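You operate a simulated robot arm through the tools that you are given. There is no shell and no other tool. Be economical: measure what you need, move in short steps, check, and stop when the job is done.

You run a simulated robot arm. Do the job below in one go: nothing can be reset, and whatever is moved stays where it is left.

Task
Top up the wash tank with all the jug's water and run one wash on the crusted seal.
Fine: the jug goes back, lid shut, one press of the wash button, wait for the lamp. Set down upright: water jug.

It is judged by the outcome, as a careful person would: the job done as asked, and still so three seconds after it is handed in. It fails if anything else is knocked over, pushed out of place, dropped, spilled or broken. Lids that push on must go on centred and level and be pressed home; caps that screw on are set level and turned clockwise until they are tight.

Robot
A 6-joint arm with a fingered hand on a trunk, on a base that drives. Base frame: it is fixed to the floor where the robot stands at the start and does not move with it; the origin is under the middle of the robot, x ahead of it, y to its left, z up; the surface under the hand at the start is at about z = 850. Readings come in mm, degrees, newtons and seconds.
With the tool pointing down near the work surface it reaches from about 380 to 820 mm from the robot's upright axis, wherever it stands. Its first joint turns from -166.0 to 166.0 degrees. Places, roughly: blue-side seal cartridge (2x2x5 cm) [500, 0, 900]; tank lid [500, 100, 900]; wash button [500, -100, 900]; wash tank [500, 100, 900]. Payload 4 kg.
Tool frame: the origin (TCP) lies between the finger pads and is the grasp point; the fingertips stand 20 mm ahead of it; z points along the fingers, y is the line along which they close. The gripper opens to 140 mm. The gripper's body begins 54 mm behind the TCP. The gripper is a hand of 3 fingers: y runs from the thumb to the fingers, the wrist lies at [0, 0, -215] in the tool frame.
Orientation is that of the tool frame in the base frame, as a unit quaternion [x, y, z, w]. With the fingers straight down and closing along the base's y, the tool's x points along the base's -x, its y along +y and its z along -z.

Tools
- The arm moves only by the tool step_arm. Its argument "increments" is one flat list of numbers, 6 for each row, row after row: the shift along the tool's x, y, z in mm, then the turn, a rotation vector about the tool's x, y, z in degrees. In form: [dx, dy, dz, rx, ry, rz, dx, dy, dz, rx, ry, rz, ...]. A call has 1 to 20 rows; each row shifts and turns the commanded pose from where the row before left it, along the tool's axes as they then stand. Rows are played at 5 a second. More than 50 mm and 8.6 degrees between two rows, and nothing of the call is played. A pose out of reach is approached as far as the arm can. The call stops where the force on the tool passes 40 N (or 10 N more than at its start, if that is more) or the arm is blocked; 0.2 s more then pass. In this call time passes only in rows, and 0.2 s behind the last. It gives the time, the measured TCP pose, the force on the tool (base axes), the opening and the grip force at its end, in the units of the frame above (readings bear some noise), with the torque about the TCP (base axes, N m) and any sound that the robot's microphone picked up.
- Cameras (640 x 400 px; columns grow to the right, rows downward): "scene" is now at [71.4, 208.5, 1527]; the picture's right is [0.07, -1.00, 0.00], its down [-0.63, -0.05, -0.77] and it looks along [0.77, 0.06, -0.63] (base axes); focal length 256 px, centre (320, 200). "wrist" rides on the gripper at [74, -43, -79] in the tool frame; the picture's right is [0.50, 0.87, 0.00], its down [-0.59, 0.34, -0.73] and it looks along [-0.64, 0.37, 0.68] (tool axes); focal length 275 px, centre (320, 200). There is no depth. A picture from a camera that has moved, and an enlarged one, comes with that camera's place and axes in the base frame and with its lens. The place of the scene camera against the robot may be out by one fixed shift of up to 18 mm in any direction.
- grab_frame(camera): a new picture of that camera. The clock stands still meanwhile.
- lift_body(by): slides the trunk up (or, below 0, down) by that many mm; the arm and the scene camera ride with it, the base frame stays. It gives what a move gives, with no picture.
- roll_base(legs): drives the robot by 1 to 6 legs, each [ahead, left, turn to the left] in mm, mm and degrees, along the robot's own axes; the way and the turn of a leg run together, so that a leg with both is an arc; at most 1500 mm and 180 degrees a leg. The arm and the cameras ride along, it lands a little off, and it stops where it bumps. It gives what a move gives.
- curl_fingers(finger1, finger2, thumb_bend): sets how far each is bent, from 0 (flat) to 1 (curled in); at 0.3 the hand is open as for a grip, at 0.7 the pads meet at the TCP. One left out holds its place. A second passes; each finger stops where it meets its share of the squeeze, and holds until it gets a number again. It is the only way to open and close the hand. It gives what a move gives, with no picture; readings hold the bend of each and the force on the fingers (four entries, about 0 where the hand has none), thumb and palm.
- pan_tilt(pan, tilt): turns the head with the scene camera to pan (to the left, within 120 degrees either way) and tilt (down, from -29 to 69), counted from straight ahead of the robot. It gives what a move gives.
- inspect(camera, box): a new picture of the part [left, top, right, bottom] of that camera's present view, enlarged. The clock stands still meanwhile.
- hand_in(): hands the job in; it is judged then, once.

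Go step by step. Nothing tells you exact positions but the pictures and the camera data: compare them with the known pose of the tool, close in by small moves and look again before you grip or let go. The budget is 120 turns and 90 pictures, counting those below and the enlarged ones. Unless the task says otherwise, let go and move clear before handing in, and close with one line.

The tools are called as a command line: name --argument value ..., lists and objects as JSON in quotes. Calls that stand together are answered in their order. step_arm: Moves the arm, as the interface text tells. Its arguments: {"type":"object","properties":{"increments":{"type":"array"}},"required":["increments"]} The other tools are called the same way: lift_body (by) slides the trunk up or down; curl_fingers (finger1, finger2, thumb_bend) moves the fingers one by one; roll_base (legs) drives the base; pan_tilt (pan, tilt) turns the head that bears the scene camera; grab_frame (camera) takes a picture; inspect (camera, box) takes an enlarged picture of a part of a camera's view; hand_in () hands the job in.

At the start:

```text
time: 0.0
position: [460.6, 158.8, 1258.8]
ee_rot: [0.0, 1.0, 0.0, 0.0]
wrist_force: [-0.6, 1.1, -0.8]
ft_torque: [0.0, 0.02, -0.02]
width: 139.7
grasp_force: 0.1
shape: jaw
bend: [0.3, 0.3, 0.3]
finger forces: [0.1, 0.1, 0.0, 0.0, 0.1, 0.0]
trunk travel left (down, up): [-125.0, 465.0]
robot x, y, heading: [0.2, 0.9, 0.0]
head pan, tilt: [4.1, 39.2]
```

scene: 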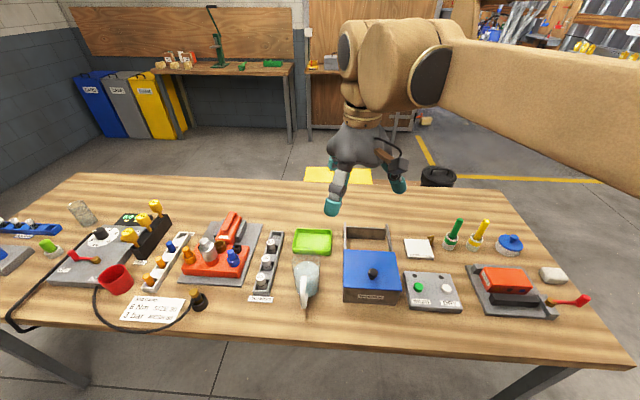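
wrist: 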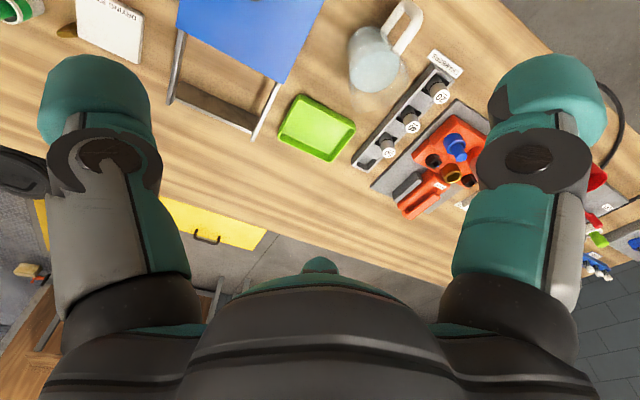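

I see a bench with a blue-lidded tank, a jug to its left, a button panel to its right and a row of cartridges. I'll look closer before moving.

inspect --camera "scene" --box '[240, 210, 480, 330]'

inspect --camera "scene" --box '[60, 190, 300, 340]'

inspect --camera "wrist" --box '[160, 0, 480, 200]'

```text
2.67 times, centred on (360, 270) of scene
camera zoom: at [71.4, 208.5, 1527.0], right [0.07, -1.0, 0.0], down [-0.63, -0.05, -0.77], along [0.77, 0.06, -0.63], focal length 682 px, centre (213, 13)
```

zoom: 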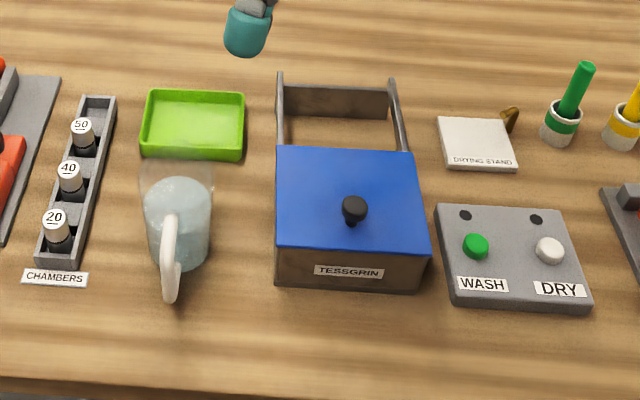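

```text
2.67 times, centred on (180, 265) of scene
camera zoom: at [71.4, 208.5, 1527.0], right [0.07, -1.0, 0.0], down [-0.63, -0.05, -0.77], along [0.77, 0.06, -0.63], focal length 682 px, centre (693, 27)
```

zoom: 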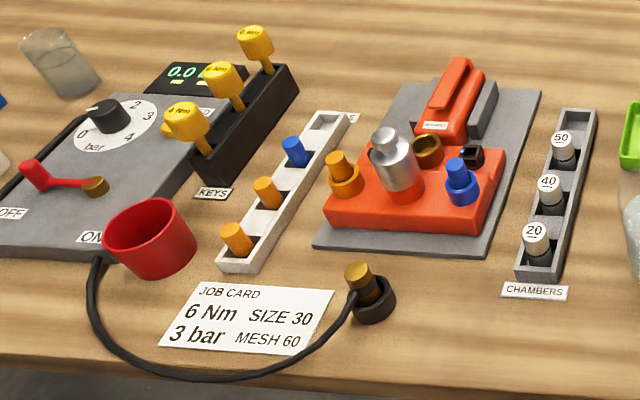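

```text
2.00 times, centred on (320, 100) of wrist
camera zoom: at [387.8, 116.4, 1338.5], right [-0.5, 0.87, 0.0], down [0.59, 0.34, 0.73], along [0.64, 0.37, -0.68], focal length 551 px, centre (320, 400)
```

zoom: 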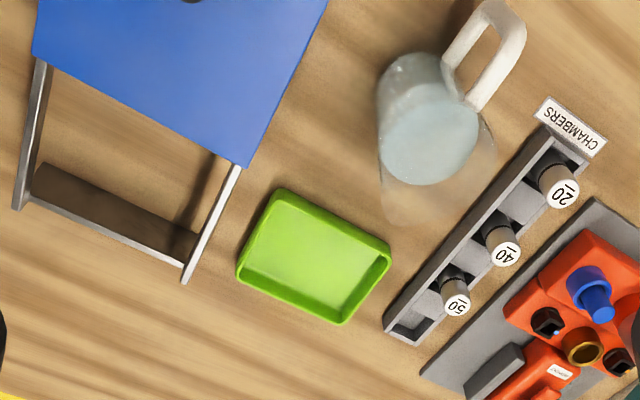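

The tank's lid looks like a slider on rails reaching back. I need to find the crusted seal, so I'll look more closely.

inspect --camera "scene" --box '[395, 210, 495, 320]'

inspect --camera "scene" --box '[130, 200, 260, 290]'

inspect --camera "scene" --box '[460, 230, 600, 330]'

inspect --camera "scene" --box '[0, 190, 140, 290]'

```text
3.64 times, centred on (445, 265) of scene
camera zoom: at [71.4, 208.5, 1527.0], right [0.07, -1.0, 0.0], down [-0.63, -0.05, -0.77], along [0.77, 0.06, -0.63], focal length 930 px, centre (-134, -36)
```

zoom: 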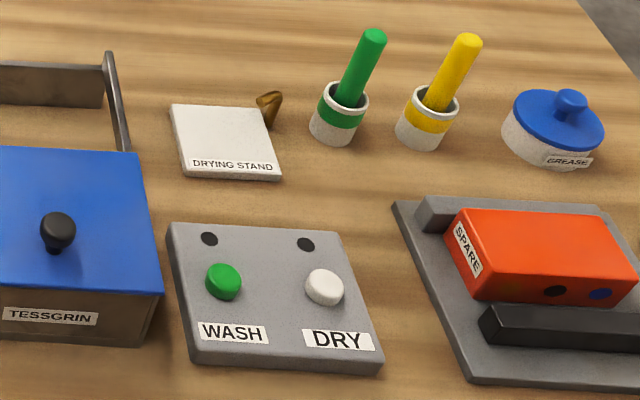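

```text
4.44 times, centred on (195, 245) of scene
camera zoom: at [71.4, 208.5, 1527.0], right [0.07, -1.0, 0.0], down [-0.63, -0.05, -0.77], along [0.77, 0.06, -0.63], focal length 1137 px, centre (876, 0)
```

zoom: 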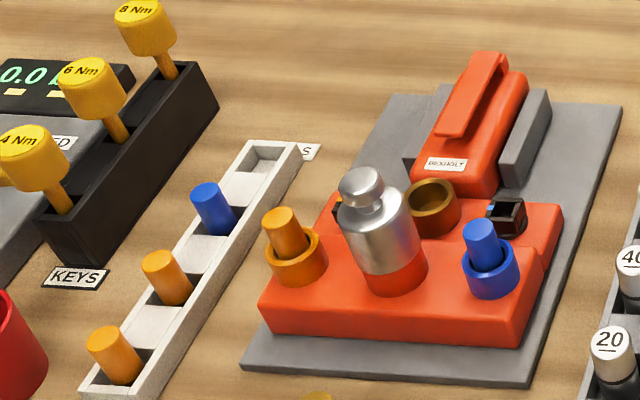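

```text
4.00 times, centred on (530, 280) of scene
camera zoom: at [71.4, 208.5, 1527.0], right [0.07, -1.0, 0.0], down [-0.63, -0.05, -0.77], along [0.77, 0.06, -0.63], focal length 1023 px, centre (-520, -120)
```

zoom: 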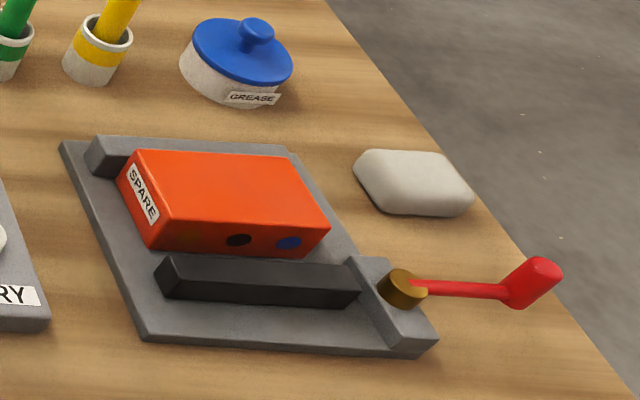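

```text
4.00 times, centred on (70, 240) of scene
camera zoom: at [71.4, 208.5, 1527.0], right [0.07, -1.0, 0.0], down [-0.63, -0.05, -0.77], along [0.77, 0.06, -0.63], focal length 1023 px, centre (1320, 40)
```

zoom: 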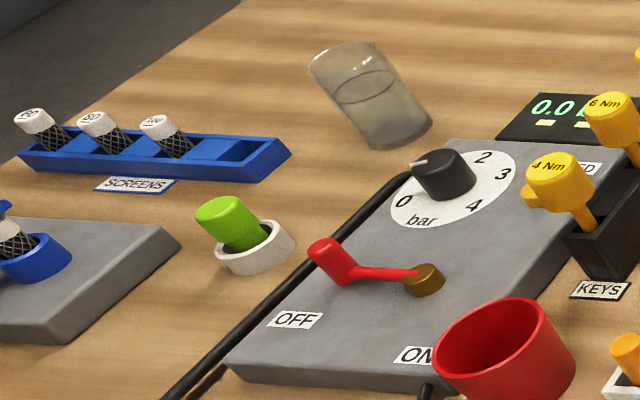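

Nothing obviously crusted is in view apart from a brown thing behind the drying stand. I'll move the hand high over that side so the wrist camera can see it and the panel.

step_arm --increments '[-5, -40, 7, 0, 0, 0, -5, -40, 7, 0, 0, 0, -5, -40, 7, 0, 0, 0, -5, -40, 7, 0, 0, 0, -5, -40, 7, 0, 0, 0, -5, -40, 7, 0, 0, 0, -5, -40, 7, 0, 0, 0, -5, -40, 7, 0, 0, 0]'

grab_frame --camera "wrist"

inspect --camera "scene" --box '[280, 200, 420, 320]'

```text
time: 1.8
position: [500.8, -161.3, 1201.3]
ee_rot: [0.0, 1.0, 0.0, 0.0]
wrist_force: [-0.8, 0.1, 0.2]
ft_torque: [0.02, 0.0, 0.02]
width: 139.6
grasp_force: 0.0
shape: jaw
bend: [0.3, 0.3, 0.3]
finger forces: [0.0, 0.0, 0.0, 0.0, 0.1, 0.0]
trunk travel left (down, up): [-125.0, 465.0]
robot x, y, heading: [3.1, -0.5, 0.1]
head pan, tilt: [4.1, 39.2]
```

```text
80 pictures are left
camera wrist: at [428.3, -204.4, 1279.4], right [-0.5, 0.87, 0.0], down [0.59, 0.34, 0.73], along [0.64, 0.37, -0.68], focal length 275 px, centre (320, 200)
```

wrist: 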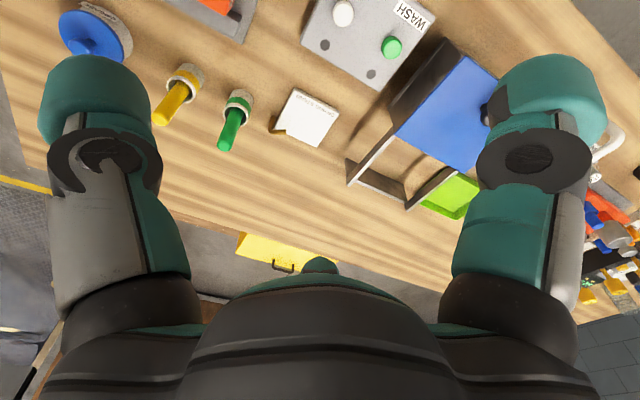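

```text
3.33 times, centred on (350, 260) of scene
camera zoom: at [71.8, 207.6, 1527.1], right [0.07, -1.0, 0.0], down [-0.63, -0.04, -0.77], along [0.77, 0.06, -0.63], focal length 853 px, centre (220, 0)
```

zoom: 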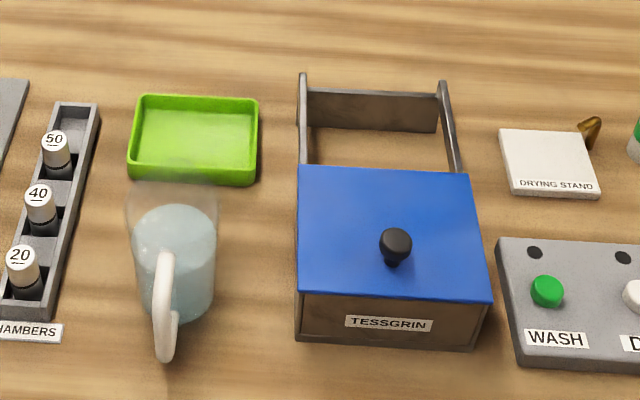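

The crusted seal is probably inside the tank. I'll hover over the lid knob to locate it, since the wrist camera looks straight at the TCP.

step_arm --increments '[2.3, 36.6, 10, 0, 0, 0, 2.3, 36.6, 10, 0, 0, 0, 2.3, 36.6, 20, 0, 0, 0, 2.3, 36.6, 20, 0, 0, 0, 2.3, 36.6, 20, 0, 0, 0, 2.3, 36.6, 25, 0, 0, 0, 2.3, 36.6, 25, 0, 0, 0]'

grab_frame --camera "wrist"

grab_frame --camera "scene"

```text
time: 3.4
position: [480.3, 95.1, 1076.3]
ee_rot: [-0.001, 1.0, 0.0, 0.0]
wrist_force: [0.3, 0.5, -0.4]
ft_torque: [0.03, -0.04, 0.02]
width: 140.0
grasp_force: 0.1
shape: jaw
bend: [0.3, 0.3, 0.3]
finger forces: [0.0, 0.0, 0.0, 0.0, 0.1, 0.0]
trunk travel left (down, up): [-125.0, 465.0]
robot x, y, heading: [0.4, 0.3, 0.2]
head pan, tilt: [4.1, 39.2]
```

```text
78 pictures are left
camera wrist: at [407.6, 52.2, 1153.6], right [-0.5, 0.87, 0.0], down [0.59, 0.34, 0.73], along [0.64, 0.37, -0.68], focal length 275 px, centre (320, 200)
```

wrist: 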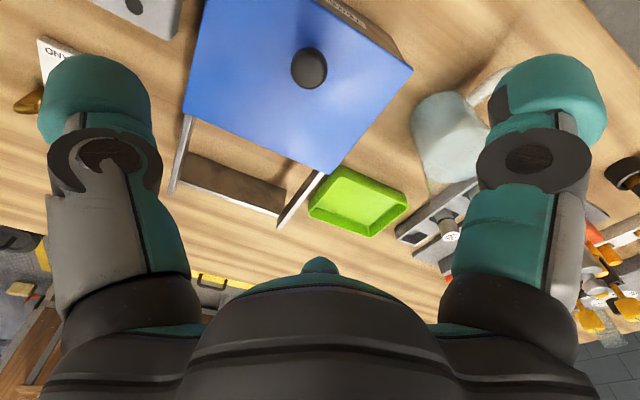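

```text
77 pictures are left
camera scene: at [71.9, 209.1, 1526.9], right [0.07, -1.0, 0.0], down [-0.63, -0.05, -0.77], along [0.77, 0.06, -0.63], focal length 256 px, centre (320, 200)
```

scene: 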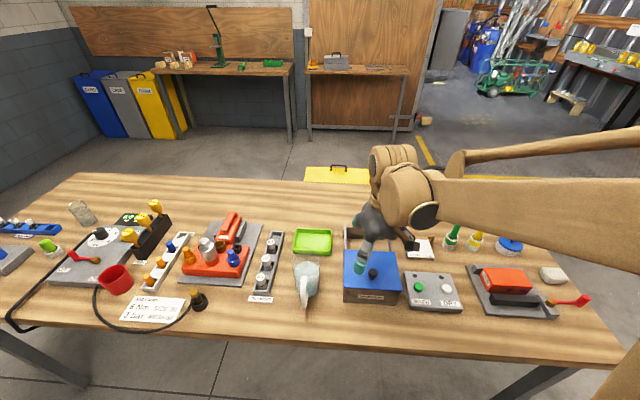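

The knob is at about (481, 85, 950), and the lid spans x 451–576, y 10–160, z about 933. I'll descend onto the knob.

step_arm --increments '[0, -5, 30, 0, 0, 0, 0, -5, 30, 0, 0, 0, 0, 0, 30, 0, 0, 0, 0, 0, 16, 0, 0, 0]'

grab_frame --camera "wrist"

inspect --camera "scene" --box '[290, 190, 450, 320]'

```text
time: 4.4
position: [483.2, 85.5, 966.9]
ee_rot: [-0.001, 1.0, 0.0, 0.0]
wrist_force: [-0.8, -0.4, -0.5]
ft_torque: [0.0, -0.01, -0.01]
width: 140.0
grasp_force: 0.0
shape: jaw
bend: [0.3, 0.3, 0.3]
finger forces: [0.0, 0.1, 0.1, 0.0, 0.0, 0.0]
trunk travel left (down, up): [-125.0, 465.0]
robot x, y, heading: [-0.3, 2.0, -0.3]
head pan, tilt: [4.1, 39.2]
```

```text
76 pictures are left
camera wrist: at [409.8, 42.4, 1044.9], right [-0.5, 0.87, 0.0], down [0.59, 0.34, 0.73], along [0.64, 0.37, -0.68], focal length 275 px, centre (320, 200)
```

wrist: 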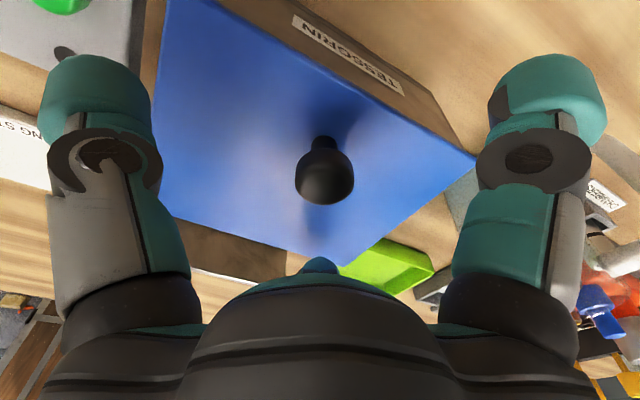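

```text
3.08 times, centred on (370, 255) of scene
camera zoom: at [71.7, 208.6, 1527.0], right [0.07, -1.0, 0.0], down [-0.63, -0.05, -0.77], along [0.77, 0.06, -0.63], focal length 787 px, centre (166, 31)
```

zoom: 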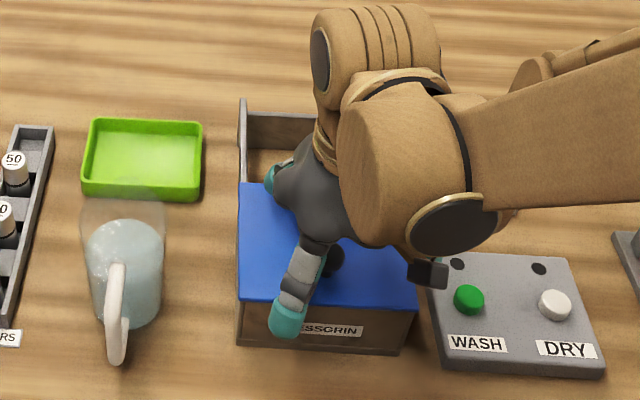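

The knob sits almost at the TCP. I'll lower slightly and close on it.

step_arm --increments '[0, 0, 8, 0, 0, 0]'

curl_fingers --finger1 0.7 --finger2 0.7 --thumb_bend 0.7

grab_frame --camera "wrist"

```text
time: 4.8
position: [484.1, 83.6, 959.5]
ee_rot: [0.0, 1.0, 0.0, 0.0]
wrist_force: [-1.0, 1.1, -0.5]
ft_torque: [-0.03, -0.02, -0.02]
width: 140.0
grasp_force: 0.1
shape: jaw
bend: [0.3, 0.3, 0.3]
finger forces: [0.0, 0.0, 0.0, 0.0, 0.1, 0.1]
trunk travel left (down, up): [-125.0, 465.0]
robot x, y, heading: [3.2, -3.0, 0.2]
head pan, tilt: [4.1, 39.2]
```

```text
time: 5.8
position: [485.2, 83.8, 959.0]
ee_rot: [0.001, 1.0, 0.0, 0.0]
wrist_force: [-1.4, -1.8, -2.3]
ft_torque: [-0.01, 0.01, -0.01]
width: 18.2
grasp_force: 13.3
shape: fingers
bend: [0.64, 0.65, 0.66]
finger forces: [9.5, 8.1, 0.0, 0.0, 9.7, 0.0]
trunk travel left (down, up): [-125.0, 465.0]
robot x, y, heading: [-1.3, 1.9, 0.0]
head pan, tilt: [4.1, 39.2]
```

```text
74 pictures are left
camera wrist: at [410.8, 41.5, 1038.1], right [-0.5, 0.87, 0.0], down [0.59, 0.34, 0.73], along [0.64, 0.37, -0.68], focal length 275 px, centre (320, 200)
```

wrist: 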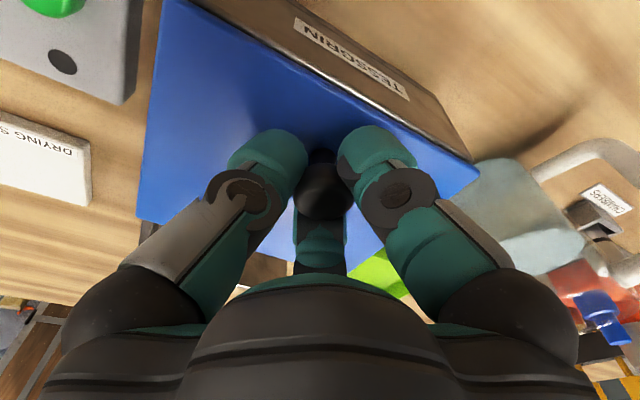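

The knob is gripped. I'll slide the lid back along +x, testing gently first.

step_arm --increments '[-8, 0, 0, 0, 0, 0, -8, 0, 0, 0, 0, 0]'

grab_frame --camera "wrist"

```text
time: 6.4
position: [498.1, 83.8, 958.7]
ee_rot: [-0.001, 1.0, 0.0, 0.0]
wrist_force: [0.1, -0.1, 6.2]
ft_torque: [0.02, 0.01, 0.0]
width: 17.9
grasp_force: 13.6
shape: fingers
bend: [0.64, 0.65, 0.66]
finger forces: [9.6, 8.1, 0.1, 0.0, 9.3, 0.0]
trunk travel left (down, up): [-125.0, 465.0]
robot x, y, heading: [2.7, -1.1, -0.0]
head pan, tilt: [4.1, 39.2]
```

```text
73 pictures are left
camera wrist: at [425.7, 41.4, 1037.4], right [-0.5, 0.87, 0.0], down [0.59, 0.34, 0.73], along [0.64, 0.37, -0.68], focal length 275 px, centre (320, 200)
```

wrist: 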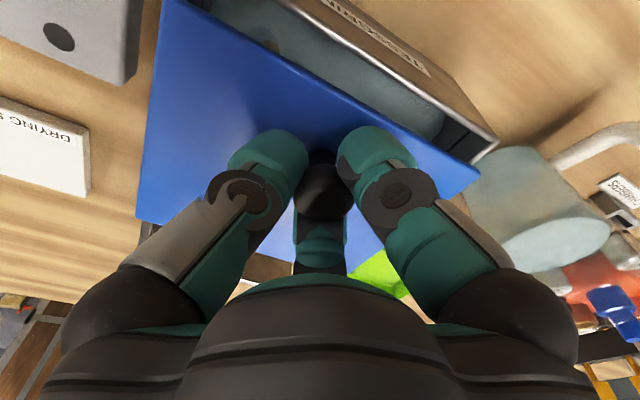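

The lid slides, water is showing, and something dark is inside. I'll keep sliding to open it fully.

step_arm --increments '[-10, 0, 0, 0, 0, 0, -10, 0, 0, 0, 0, 0, -10, 0, 0, 0, 0, 0, -10, 0, 0, 0, 0, 0, -10, 0, 0, 0, 0, 0, -10, 0, 0, 0, 0, 0, -10, 0, 0, 0, 0, 0, -10, 0, 0, 0, 0, 0, -10, 0, 0, 0, 0, 0, -10, 0, 0, 0, 0, 0]'

grab_frame --camera "wrist"

inspect --camera "scene" --box '[290, 190, 450, 320]'

```text
time: 8.6
position: [602.2, 84.1, 960.8]
ee_rot: [-0.001, 1.0, 0.001, 0.0]
wrist_force: [1.2, -4.2, -5.0]
ft_torque: [-0.01, -0.02, 0.0]
width: 18.6
grasp_force: 12.8
shape: fingers
bend: [0.64, 0.65, 0.66]
finger forces: [8.6, 7.8, 0.1, 0.1, 9.9, 0.0]
trunk travel left (down, up): [-125.0, 465.0]
robot x, y, heading: [0.8, 0.0, 0.1]
head pan, tilt: [4.1, 39.2]
```

```text
72 pictures are left
camera wrist: at [528.7, 41.8, 1038.2], right [-0.5, 0.87, 0.0], down [0.59, 0.34, 0.73], along [0.64, 0.37, -0.68], focal length 275 px, centre (320, 200)
```

wrist: 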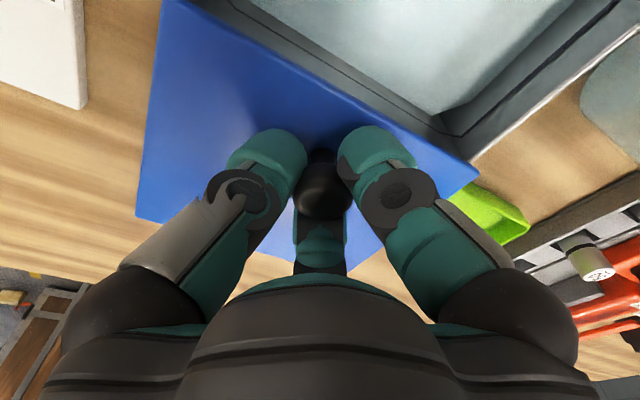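

```text
3.08 times, centred on (370, 255) of scene
camera zoom: at [72.0, 207.9, 1527.1], right [0.07, -1.0, 0.0], down [-0.63, -0.04, -0.77], along [0.77, 0.06, -0.63], focal length 787 px, centre (166, 31)
```

zoom: 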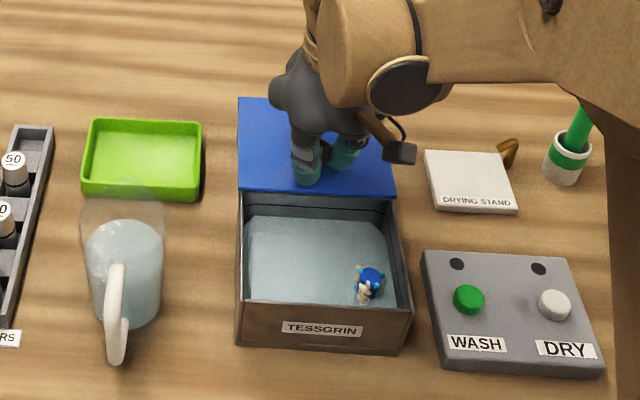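

The crusted blue seal is already in the tank water and the lid is open about 118 mm. I'll let go of the knob, rise, and look at the jug and its handle.

curl_fingers --finger1 0.3 --finger2 0.3 --thumb_bend 0.3

step_arm --increments '[0, 0, -30, 0, 0, 0, 0, 0, -40, 0, 0, 0, 0, 0, -40, 0, 0, 0, 20, 0, -40, 0, 0, 0, 40, 10, -10, 0, 0, 0, 40, 30, 0, 0, 0, 0, 40, 30, 0, 0, 0, 0, 40, 30, 0, 0, 0, 0, 30, 30, 0, 0, 0, 0]'

grab_frame --camera "wrist"

inspect --camera "scene" --box '[270, 210, 430, 330]'

```text
time: 9.6
position: [601.6, 84.6, 960.6]
ee_rot: [0.0, 1.0, 0.0, 0.001]
wrist_force: [0.1, -0.5, -0.5]
ft_torque: [0.04, 0.01, -0.01]
width: 124.1
grasp_force: 0.0
shape: fingers
bend: [0.3, 0.3, 0.3]
finger forces: [0.0, 0.1, 0.0, 0.1, 0.0, 0.0]
trunk travel left (down, up): [-125.0, 465.0]
robot x, y, heading: [2.4, 1.4, 0.1]
head pan, tilt: [4.1, 39.2]
```

```text
time: 11.6
position: [388.8, 213.3, 1119.7]
ee_rot: [0.0, 1.0, 0.0, 0.0]
wrist_force: [-1.1, -0.8, -0.7]
ft_torque: [0.01, 0.0, -0.03]
width: 124.3
grasp_force: 0.1
shape: fingers
bend: [0.3, 0.3, 0.3]
finger forces: [0.1, 0.1, 0.1, 0.1, 0.1, 0.0]
trunk travel left (down, up): [-125.0, 465.0]
robot x, y, heading: [0.2, -3.7, 0.1]
head pan, tilt: [4.1, 39.2]
```

```text
70 pictures are left
camera wrist: at [314.7, 171.5, 1199.0], right [-0.5, 0.87, 0.0], down [0.59, 0.34, 0.73], along [0.64, 0.37, -0.68], focal length 275 px, centre (320, 200)
```

wrist: 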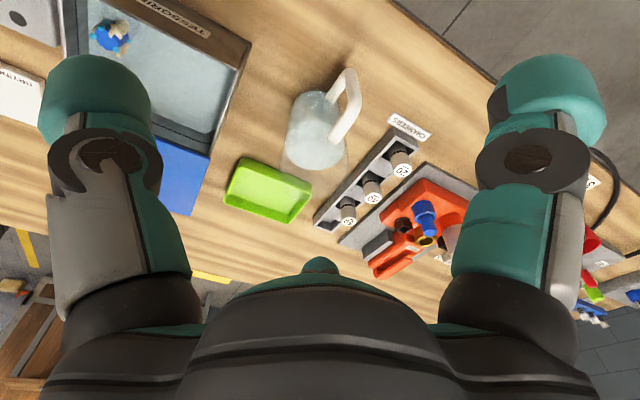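

```text
3.33 times, centred on (350, 270) of scene
camera zoom: at [71.0, 208.8, 1527.0], right [0.07, -1.0, 0.0], down [-0.63, -0.05, -0.77], along [0.77, 0.06, -0.63], focal length 853 px, centre (220, -33)
```

zoom: 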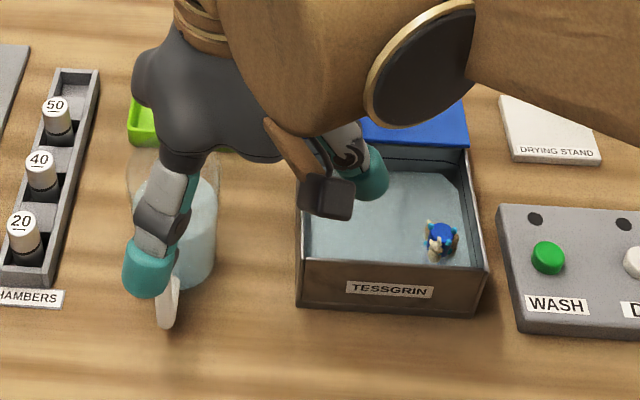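

Zooming on the jug from here.

inspect --camera "wrist" --box '[240, 50, 400, 190]'

```text
2.86 times, centred on (320, 120) of wrist
camera zoom: at [314.7, 171.5, 1199.0], right [-0.5, 0.87, 0.0], down [0.59, 0.34, 0.73], along [0.64, 0.37, -0.68], focal length 786 px, centre (320, 429)
```

zoom: 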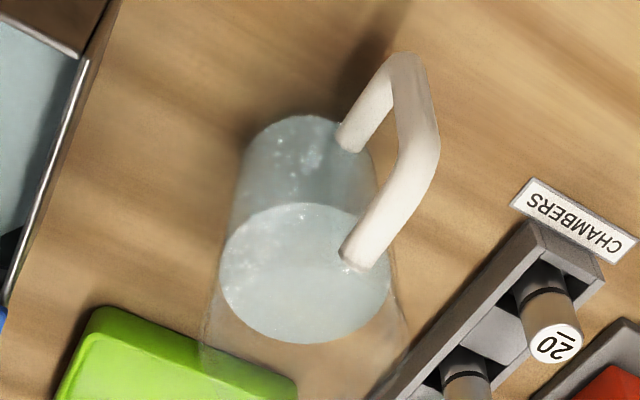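

The jug's axis is near (488, 265), with water up to z≈930. The handle bar is at about (413, 265), z 887–958, pointing toward me. My plan is to grip the handle from behind with a near-horizontal hand and pour forward over the tank. First I'll back the base off for room and roll the hand so the camera ends up on top.

roll_base --legs '[[-230, 0, 0]]'

step_arm --increments '[0, 0, -5, 0, 0, 8.5, 0, 0, -5, 0, 0, 8.5, 0, 0, -5, 0, 0, 8.5, 0, 0, -5, 0, 0, 8.5, 0, 0, -5, 0, 0, 8.5, 0, 0, -5, 0, 0, 8.5, 0, 0, -5, 0, 0, 8.5, 0, 0, -5, 0, 0, 8.5, 0, 0, 0, 0, 0, 8.5, 0, 0, 0, 0, 0, 8.5]'

```text
time: 13.3
position: [154.7, 214.8, 1120.4]
ee_rot: [-0.004, 1.0, -0.001, 0.0]
wrist_force: [-0.2, 0.7, -0.5]
ft_torque: [-0.02, -0.02, 0.01]
width: 124.2
grasp_force: 0.1
shape: fingers
bend: [0.3, 0.3, 0.3]
finger forces: [0.1, 0.0, 0.1, 0.0, 0.1, 0.0]
trunk travel left (down, up): [-125.0, 465.0]
robot x, y, heading: [-233.7, -1.8, 0.6]
head pan, tilt: [4.1, 39.2]
```

```text
time: 15.5
position: [156.5, 213.8, 1160.4]
ee_rot: [0.674, 0.739, 0.0, 0.0]
wrist_force: [-0.2, -0.9, 0.4]
ft_torque: [0.01, 0.0, 0.05]
width: 124.3
grasp_force: 0.1
shape: fingers
bend: [0.3, 0.3, 0.3]
finger forces: [0.0, 0.0, 0.0, 0.1, 0.0, 0.0]
trunk travel left (down, up): [-125.0, 465.0]
robot x, y, heading: [-230.5, -2.3, 0.5]
head pan, tilt: [4.1, 39.2]
```

step_arm --increments '[0, 0, 0, 0, 0, 7.93, 0, 0, 0, 0, 0, 7.93, 0, 0, 0, 0, 0, 7.93, 0, 0, 0, 0, 0, 7.93, 0, 0, 0, 0, 0, 7.93, 0, 0, 0, 0, 0, 7.93, 0, 0, 0, 0, 0, 7.93, 0, 0, 0, 0, 0, 7.93, 0, 0, 0, 0, 0, 7.93, 0, 0, 0, 0, 0, 7.93, 0, 0, 0, 0, 0, 7.93, 0, 0, 0, 0, 0, 7.93]'

```text
time: 18.1
position: [156.7, 215.8, 1161.2]
ee_rot: [1.0, 0.001, 0.001, 0.0]
wrist_force: [-0.6, 0.7, -0.1]
ft_torque: [-0.01, 0.01, -0.04]
width: 124.2
grasp_force: 0.1
shape: fingers
bend: [0.3, 0.3, 0.3]
finger forces: [0.0, 0.0, 0.1, 0.0, 0.0, 0.0]
trunk travel left (down, up): [-125.0, 465.0]
robot x, y, heading: [-232.7, -1.2, 0.5]
head pan, tilt: [4.1, 39.2]
```

step_arm --increments '[36, -10, 0, 0, 0, 0, 36, -10, 0, 0, 0, 0, 36, -10, 0, 0, 0, 0, 36, -10, 0, 0, 0, 0, 26, -9, 0, 0, 0, 0, 0, 0, 0, 0, 8.4, 0, 0, 0, 0, 0, 8.4, 0, 0, 0, 0, 0, 8.4, 0, 0, 0, 0, 0, 8.4, 0, 0, 0, 0, 0, 8.4, 0, 0, 0, 0, 0, 8.4, 0, 0, 0, 0, 0, 8.4, 0, 0, 0, 0, 0, 8.4, 0, 0, 0, 0, 0, 8.4, 0]'

grab_frame --camera "wrist"

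grab_frame --camera "scene"

```text
time: 21.1
position: [326.0, 263.8, 1161.1]
ee_rot: [0.79, 0.002, 0.613, -0.001]
wrist_force: [-0.5, -0.2, 0.1]
ft_torque: [-0.03, 0.01, 0.01]
width: 124.3
grasp_force: 0.0
shape: fingers
bend: [0.3, 0.3, 0.3]
finger forces: [0.0, 0.1, 0.1, 0.0, 0.1, 0.0]
trunk travel left (down, up): [-125.0, 465.0]
robot x, y, heading: [-227.5, 2.2, 0.2]
head pan, tilt: [4.1, 39.2]
```

```text
67 pictures are left
camera wrist: at [268.6, 308.2, 1251.5], right [0.13, -0.87, 0.48], down [-0.86, -0.34, -0.39], along [0.5, -0.37, -0.78], focal length 275 px, centre (320, 200)
```

wrist: 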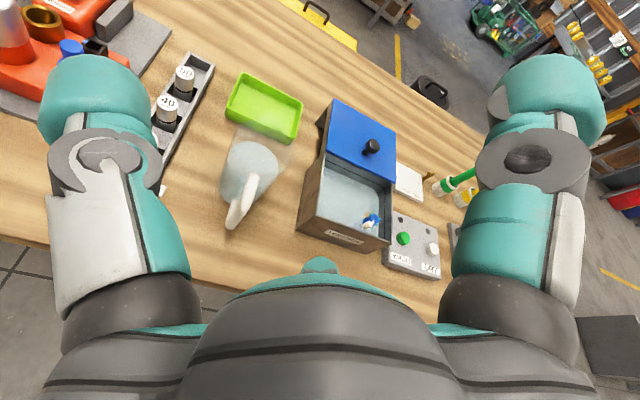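

```text
66 pictures are left
camera scene: at [-160.3, 208.6, 1526.9], right [0.08, -1.0, 0.0], down [-0.63, -0.05, -0.77], along [0.77, 0.06, -0.63], focal length 256 px, centre (320, 200)
```

scene: 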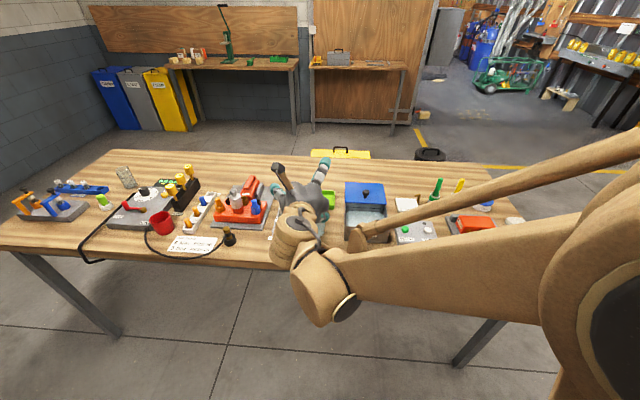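

step_arm --increments '[-36.5, 0, 10, 0, 0, 0, -36.5, 0, 10, 0, 0, 0, -36.5, 0, 10, 0, 0, 0, -36.5, 0, 10, 0, 0, 0, -36.5, 0, 10, 0, 0, 0, -30, 0, 7, 0, 0, 0]'

grab_frame --camera "wrist"

grab_frame --camera "scene"

```text
time: 22.5
position: [361.5, 291.2, 975.8]
ee_rot: [0.791, 0.001, 0.611, 0.0]
wrist_force: [0.3, -0.8, 0.3]
ft_torque: [-0.01, 0.05, -0.02]
width: 124.2
grasp_force: 0.0
shape: fingers
bend: [0.3, 0.3, 0.3]
finger forces: [0.0, 0.0, 0.1, 0.0, 0.0, 0.0]
out of reach, approached as far as the arm can: row 4, 5, 6
trunk travel left (down, up): [-125.0, 465.0]
robot x, y, heading: [-230.1, -4.0, 0.3]
head pan, tilt: [4.1, 39.2]
```

```text
65 pictures are left
camera wrist: at [303.9, 334.6, 1067.2], right [0.13, -0.87, 0.48], down [-0.86, -0.34, -0.38], along [0.5, -0.37, -0.79], focal length 275 px, centre (320, 200)
```

wrist: 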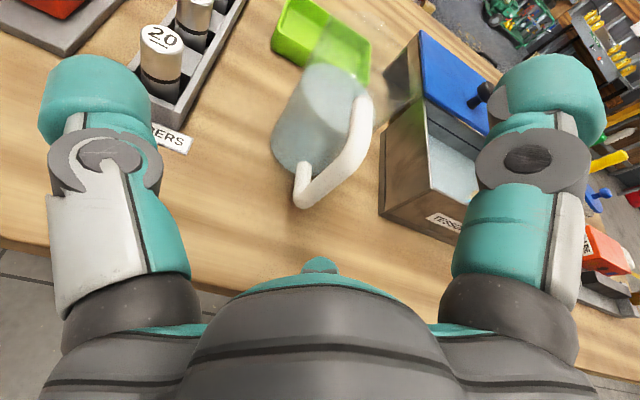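

```text
64 pictures are left
camera scene: at [-160.2, 208.6, 1526.9], right [0.08, -1.0, 0.0], down [-0.63, -0.05, -0.77], along [0.77, 0.06, -0.63], focal length 256 px, centre (320, 200)
```

scene: 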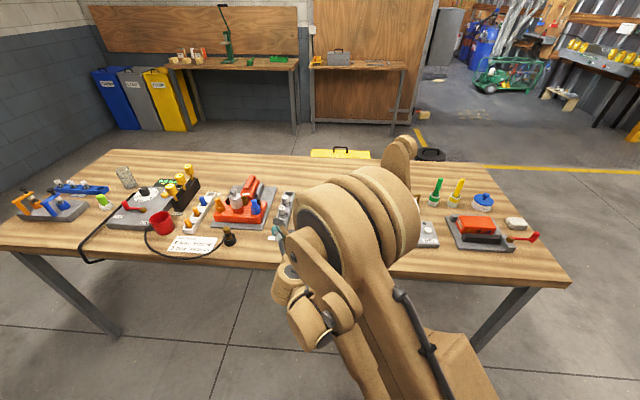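

The pose got out of reach low down. I'll back up a bit, lower the trunk so the shoulder sits lower, and continue.

step_arm --increments '[30, 10, 0, 0, 0, 0, 30, 10, 0, 0, 0, 0, 30, 0, -20, 0, 0, 0]'

lift_body --by -110

grab_frame --camera "scene"

```text
time: 23.3
position: [364.7, 269.1, 1074.5]
ee_rot: [0.79, 0.002, 0.613, -0.002]
wrist_force: [0.4, 0.4, 0.1]
ft_torque: [0.02, -0.03, -0.02]
width: 124.1
grasp_force: 0.0
shape: fingers
bend: [0.3, 0.3, 0.3]
finger forces: [0.1, 0.1, 0.1, 0.0, 0.0, 0.0]
trunk travel left (down, up): [-125.0, 465.0]
robot x, y, heading: [-230.9, -3.3, 0.4]
head pan, tilt: [4.1, 39.2]
```

```text
time: 24.8
position: [365.8, 268.9, 963.4]
ee_rot: [0.79, 0.001, 0.613, 0.0]
wrist_force: [0.2, 0.5, -0.4]
ft_torque: [0.03, -0.02, 0.01]
width: 124.2
grasp_force: 0.0
shape: fingers
bend: [0.3, 0.3, 0.3]
finger forces: [0.0, 0.1, 0.0, 0.1, 0.1, 0.1]
trunk travel left (down, up): [-15.0, 575.0]
robot x, y, heading: [-231.7, -1.8, 0.6]
head pan, tilt: [4.1, 39.2]
```

```text
63 pictures are left
camera scene: at [-160.7, 208.2, 1417.1], right [0.08, -1.0, 0.0], down [-0.63, -0.05, -0.77], along [0.77, 0.06, -0.63], focal length 256 px, centre (320, 200)
```

scene: 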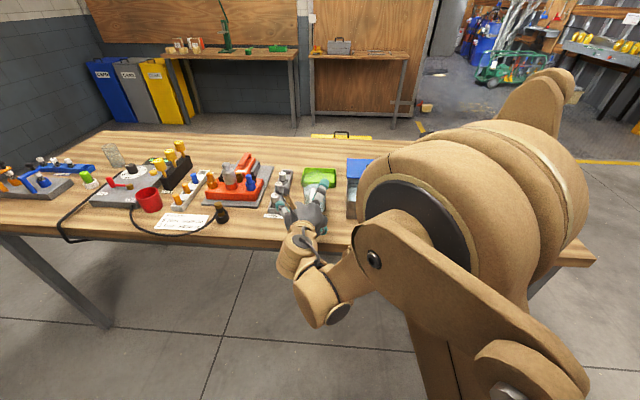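

inspect --camera "wrist" --box '[200, 50, 440, 210]'

inspect --camera "scene" --box '[250, 150, 400, 270]'

```text
2.50 times, centred on (320, 130) of wrist
camera zoom: at [307.7, 312.3, 1053.7], right [0.13, -0.87, 0.48], down [-0.86, -0.34, -0.39], along [0.5, -0.37, -0.78], focal length 688 px, centre (320, 375)
```

zoom: 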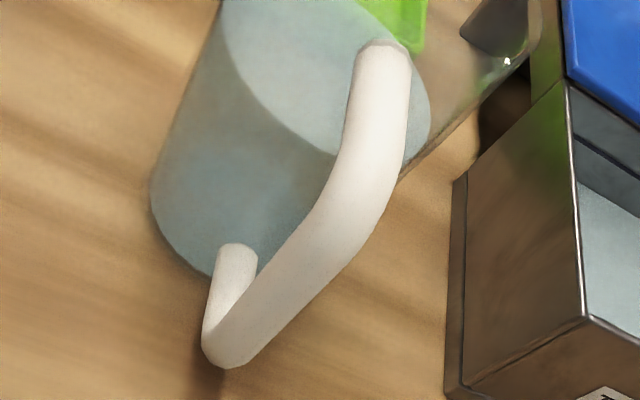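

```text
3.33 times, centred on (325, 210) of scene
camera zoom: at [-160.7, 208.2, 1417.1], right [0.08, -1.0, 0.0], down [-0.63, -0.05, -0.77], along [0.77, 0.06, -0.63], focal length 853 px, centre (303, 167)
```

zoom: 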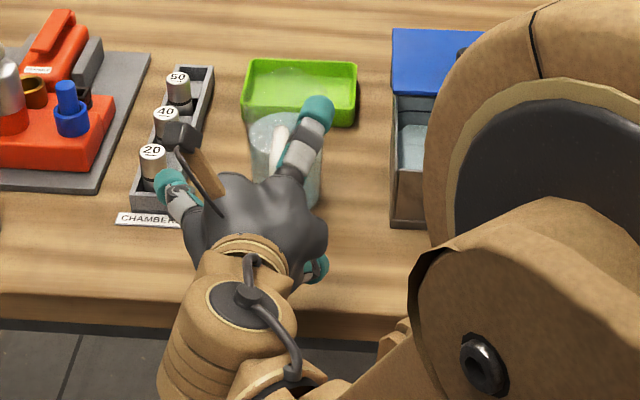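

The handle bar centre is at about (415, 264, 923), confirmed from two views. I'll lower to handle height, then move forward around it.

step_arm --increments '[-17.5, 2.5, 4.5, 0, 0, 0, -17.5, 2.5, 4.5, 0, 0, 0, 4, 0, 16, 0, 0, 0, 4, 0, 16, 0, 0, 0, 4.5, 0, 17, 0, 0, 0]'

grab_frame --camera "wrist"

inspect --camera "scene" --box '[250, 150, 400, 270]'

```text
time: 25.9
position: [416.0, 261.8, 926.5]
ee_rot: [0.791, 0.002, 0.612, -0.002]
wrist_force: [-1.5, -0.5, 5.5]
ft_torque: [-0.23, 0.11, -0.06]
width: 123.8
grasp_force: 3.4
shape: fingers
bend: [0.3, 0.33, 0.3]
finger forces: [0.0, 6.4, 0.1, 0.1, 0.1, 0.0]
trunk travel left (down, up): [-15.0, 575.0]
robot x, y, heading: [-232.8, 1.4, 0.4]
head pan, tilt: [4.1, 39.2]
```

```text
60 pictures are left
camera wrist: at [357.8, 306.7, 1017.4], right [0.13, -0.87, 0.48], down [-0.86, -0.34, -0.39], along [0.5, -0.36, -0.78], focal length 275 px, centre (320, 200)
```

wrist: 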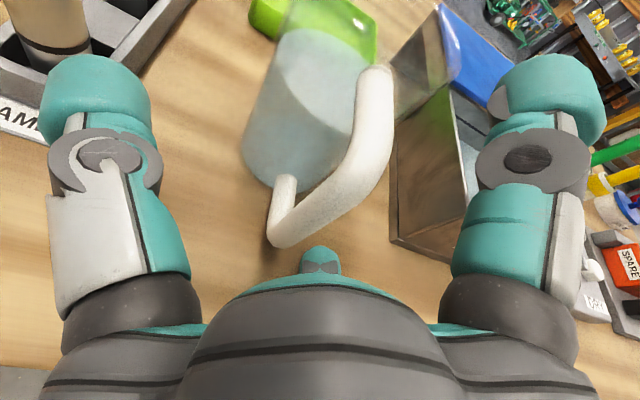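

```text
3.33 times, centred on (325, 210) of scene
camera zoom: at [-161.6, 208.0, 1417.1], right [0.08, -1.0, 0.0], down [-0.63, -0.05, -0.78], along [0.77, 0.06, -0.63], focal length 853 px, centre (303, 167)
```

zoom: 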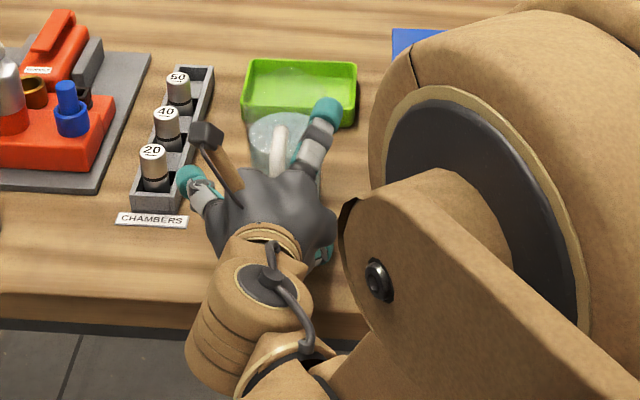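

The lower finger grazes the bench, so I'll raise 9 mm and then close on the handle.

step_arm --increments '[9, -2, -2, 0, 0, 0]'

curl_fingers --finger1 0.55 --finger2 0.55 --thumb_bend 0.55

grab_frame --camera "wrist"

```text
time: 26.4
position: [417.2, 265.6, 936.4]
ee_rot: [0.79, 0.001, 0.612, -0.001]
wrist_force: [-0.7, 0.0, 0.6]
ft_torque: [0.0, -0.02, 0.01]
width: 124.2
grasp_force: 0.0
shape: fingers
bend: [0.3, 0.3, 0.3]
finger forces: [0.1, 0.0, 0.0, 0.0, 0.1, 0.0]
trunk travel left (down, up): [-15.0, 575.0]
robot x, y, heading: [-229.1, -1.7, 0.4]
head pan, tilt: [4.1, 39.2]
```

```text
time: 27.4
position: [416.1, 265.9, 936.0]
ee_rot: [0.79, 0.002, 0.613, -0.002]
wrist_force: [0.0, -0.5, 0.0]
ft_torque: [0.0, -0.04, -0.05]
width: 48.2
grasp_force: 0.0
shape: fingers
bend: [0.55, 0.55, 0.55]
finger forces: [0.1, 0.2, 0.1, 0.0, 0.0, 0.1]
trunk travel left (down, up): [-15.0, 575.0]
robot x, y, heading: [-230.1, -2.0, 0.2]
head pan, tilt: [4.1, 39.2]
```

```text
58 pictures are left
camera wrist: at [359.2, 309.0, 1027.1], right [0.13, -0.87, 0.48], down [-0.86, -0.34, -0.39], along [0.5, -0.37, -0.78], focal length 275 px, centre (320, 200)
```

wrist: 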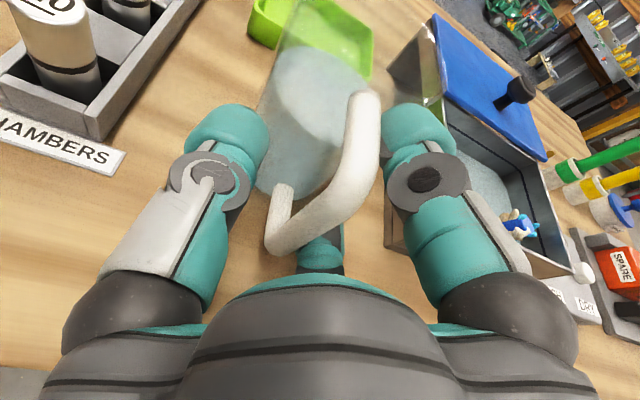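

The digits are well placed around the bar. Closing firmly.

curl_fingers --finger1 0.85 --finger2 0.85 --thumb_bend 0.85

grab_frame --camera "wrist"

```text
time: 28.4
position: [416.3, 265.5, 936.3]
ee_rot: [0.79, 0.001, 0.613, -0.001]
wrist_force: [0.6, -0.1, 0.4]
ft_torque: [0.02, 0.04, -0.1]
width: 2.2
grasp_force: 19.3
shape: fingers
bend: [0.79, 0.8, 0.68]
finger forces: [9.3, 9.9, 0.0, 0.0, 19.2, 0.0]
trunk travel left (down, up): [-15.0, 575.0]
robot x, y, heading: [-227.2, -0.7, 0.4]
head pan, tilt: [4.1, 39.2]
```

```text
57 pictures are left
camera wrist: at [359.3, 309.0, 1027.0], right [0.13, -0.87, 0.48], down [-0.86, -0.34, -0.39], along [0.5, -0.37, -0.79], focal length 275 px, centre (320, 200)
```

wrist: 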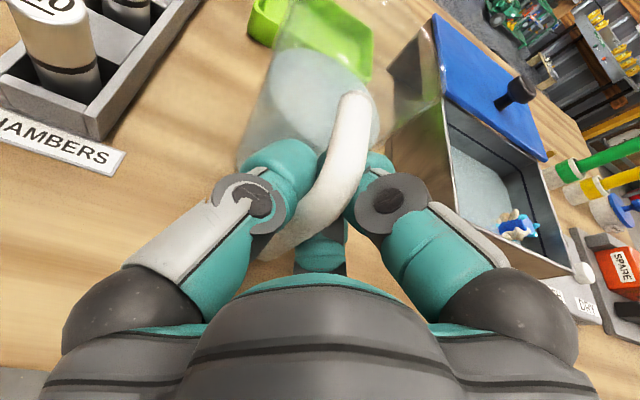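

Gripped with about 19 N. I'll do a small test lift.

step_arm --increments '[5, 0, -1.25, 0, 0, 0, 5, 0, -1.25, 0, 0, 0, 10, 0, -2.5, 0, 0, 0]'

grab_frame --camera "wrist"

inspect --camera "scene" --box '[250, 150, 400, 270]'

```text
time: 29.1
position: [417.1, 266.0, 956.6]
ee_rot: [0.791, 0.001, 0.612, 0.0]
wrist_force: [-0.5, 0.3, -2.0]
ft_torque: [-0.05, 0.09, 0.03]
width: 1.2
grasp_force: 9.4
shape: fingers
bend: [0.8, 0.81, 0.69]
finger forces: [6.0, 4.2, 0.0, 0.1, 8.2, 0.0]
trunk travel left (down, up): [-15.0, 575.0]
robot x, y, heading: [-229.8, -1.3, 0.6]
head pan, tilt: [4.1, 39.2]
```

```text
56 pictures are left
camera wrist: at [359.6, 309.0, 1047.1], right [0.13, -0.87, 0.48], down [-0.86, -0.34, -0.39], along [0.5, -0.37, -0.79], focal length 275 px, centre (320, 200)
```

wrist: 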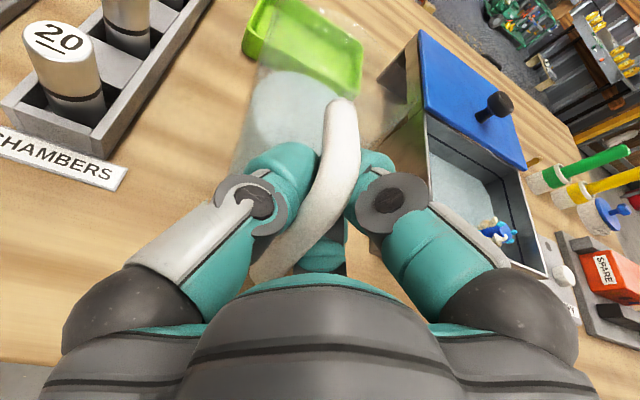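

```text
3.33 times, centred on (325, 210) of scene
camera zoom: at [-160.4, 208.4, 1417.0], right [0.08, -1.0, 0.0], down [-0.63, -0.05, -0.77], along [0.77, 0.06, -0.63], focal length 853 px, centre (303, 167)
```

zoom: 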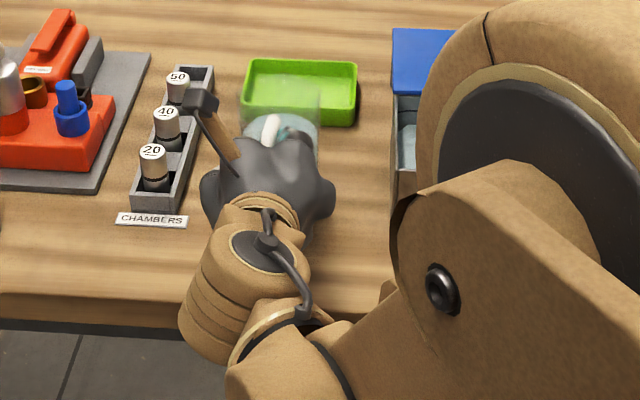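

The grip slid along the bar and the jug barely lifted. I'll go back down, squeeze harder and compare.

step_arm --increments '[-10, 0, 2.5, 0, 0, 0, -9, 0, 2.5, 0, 0, 0]'

curl_fingers --finger1 1.0 --finger2 1.0 --thumb_bend 1.0

grab_frame --camera "wrist"

```text
time: 29.8
position: [416.3, 264.1, 936.1]
ee_rot: [0.79, 0.001, 0.613, -0.001]
wrist_force: [-0.5, 0.0, -0.9]
ft_torque: [0.0, 0.0, 0.0]
width: 0.4
grasp_force: 0.8
shape: fingers
bend: [0.8, 0.81, 0.69]
finger forces: [0.8, 0.3, 0.0, 0.0, 0.5, 0.0]
trunk travel left (down, up): [-15.0, 575.0]
robot x, y, heading: [-229.6, -1.3, 0.4]
head pan, tilt: [4.1, 39.2]
```

```text
time: 30.8
position: [416.3, 265.2, 937.0]
ee_rot: [0.79, 0.002, 0.614, -0.001]
wrist_force: [-0.5, -0.2, -0.4]
ft_torque: [0.02, -0.05, -0.01]
width: 0.3
grasp_force: 1.3
shape: fingers
bend: [0.8, 0.81, 0.78]
finger forces: [0.7, 0.2, 0.0, 0.0, 1.6, 0.1]
trunk travel left (down, up): [-15.0, 575.0]
robot x, y, heading: [-230.1, -1.9, 0.2]
head pan, tilt: [4.1, 39.2]
```

```text
54 pictures are left
camera wrist: at [358.9, 308.7, 1027.4], right [0.13, -0.87, 0.48], down [-0.86, -0.34, -0.39], along [0.5, -0.37, -0.78], focal length 275 px, centre (320, 200)
```

wrist: 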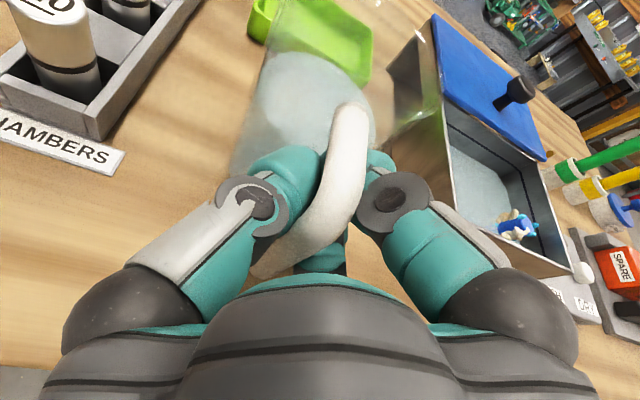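

The three digits converge at a point, so a bar running across them slips out. It's better to grip the horizontal upper arm of the handle with the hand along it: one digit on top, two below straddling the bar. I'll open, back out and roll by -30°.

curl_fingers --finger1 0.3 --finger2 0.3 --thumb_bend 0.3

step_arm --increments '[0, 0, -25, 0, 0, 0, 0, 0, -25, 0, 0, 0, 0, 0, -25, 0, 0, 0, 5, 0, 0, 0, 0, -7.5, 5, 0, 0, 0, 0, -7.5, 0, 0, 0, 0, 0, -7.5, 0, 0, 0, 0, 0, -7.5]'

grab_frame --camera "wrist"

inspect --camera "scene" --box '[250, 150, 400, 270]'

```text
time: 31.8
position: [415.7, 266.3, 937.0]
ee_rot: [0.79, 0.001, 0.613, 0.0]
wrist_force: [-0.5, -0.3, 0.8]
ft_torque: [-0.01, 0.01, 0.03]
width: 124.1
grasp_force: 0.1
shape: fingers
bend: [0.3, 0.3, 0.3]
finger forces: [0.0, 0.0, 0.1, 0.1, 0.1, 0.0]
trunk travel left (down, up): [-15.0, 575.0]
robot x, y, heading: [-228.0, -2.7, 0.3]
head pan, tilt: [4.1, 39.2]
```

```text
time: 33.4
position: [346.3, 266.1, 963.7]
ee_rot: [0.763, 0.208, 0.591, 0.158]
wrist_force: [0.3, -0.7, -0.2]
ft_torque: [-0.01, 0.0, 0.04]
width: 124.3
grasp_force: 0.0
shape: fingers
bend: [0.3, 0.3, 0.3]
finger forces: [0.0, 0.0, 0.1, 0.1, 0.0, 0.0]
trunk travel left (down, up): [-15.0, 575.0]
robot x, y, heading: [-230.7, -2.0, 0.6]
head pan, tilt: [4.1, 39.2]
```

```text
53 pictures are left
camera wrist: at [281.1, 341.3, 1025.1], right [0.22, -0.5, 0.84], down [-0.79, -0.59, -0.14], along [0.57, -0.63, -0.52], focal length 275 px, centre (320, 200)
```

wrist: 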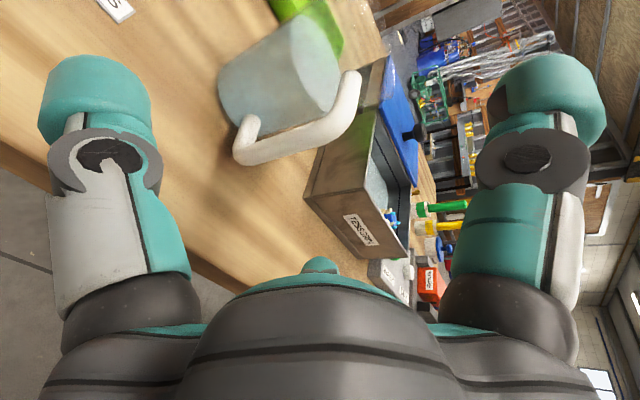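

```text
3.33 times, centred on (325, 210) of scene
camera zoom: at [-160.7, 208.3, 1417.0], right [0.08, -1.0, 0.0], down [-0.63, -0.05, -0.77], along [0.77, 0.06, -0.63], focal length 853 px, centre (303, 167)
```

zoom: 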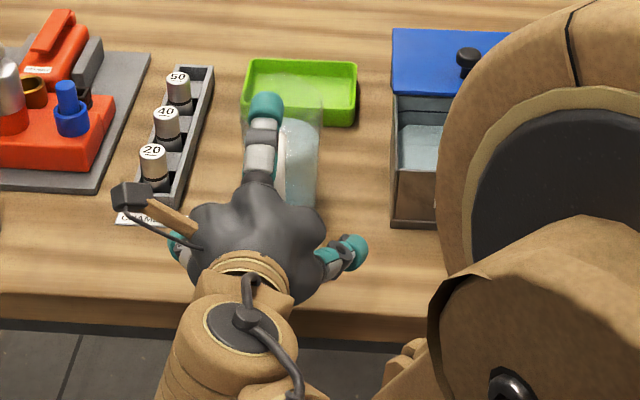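

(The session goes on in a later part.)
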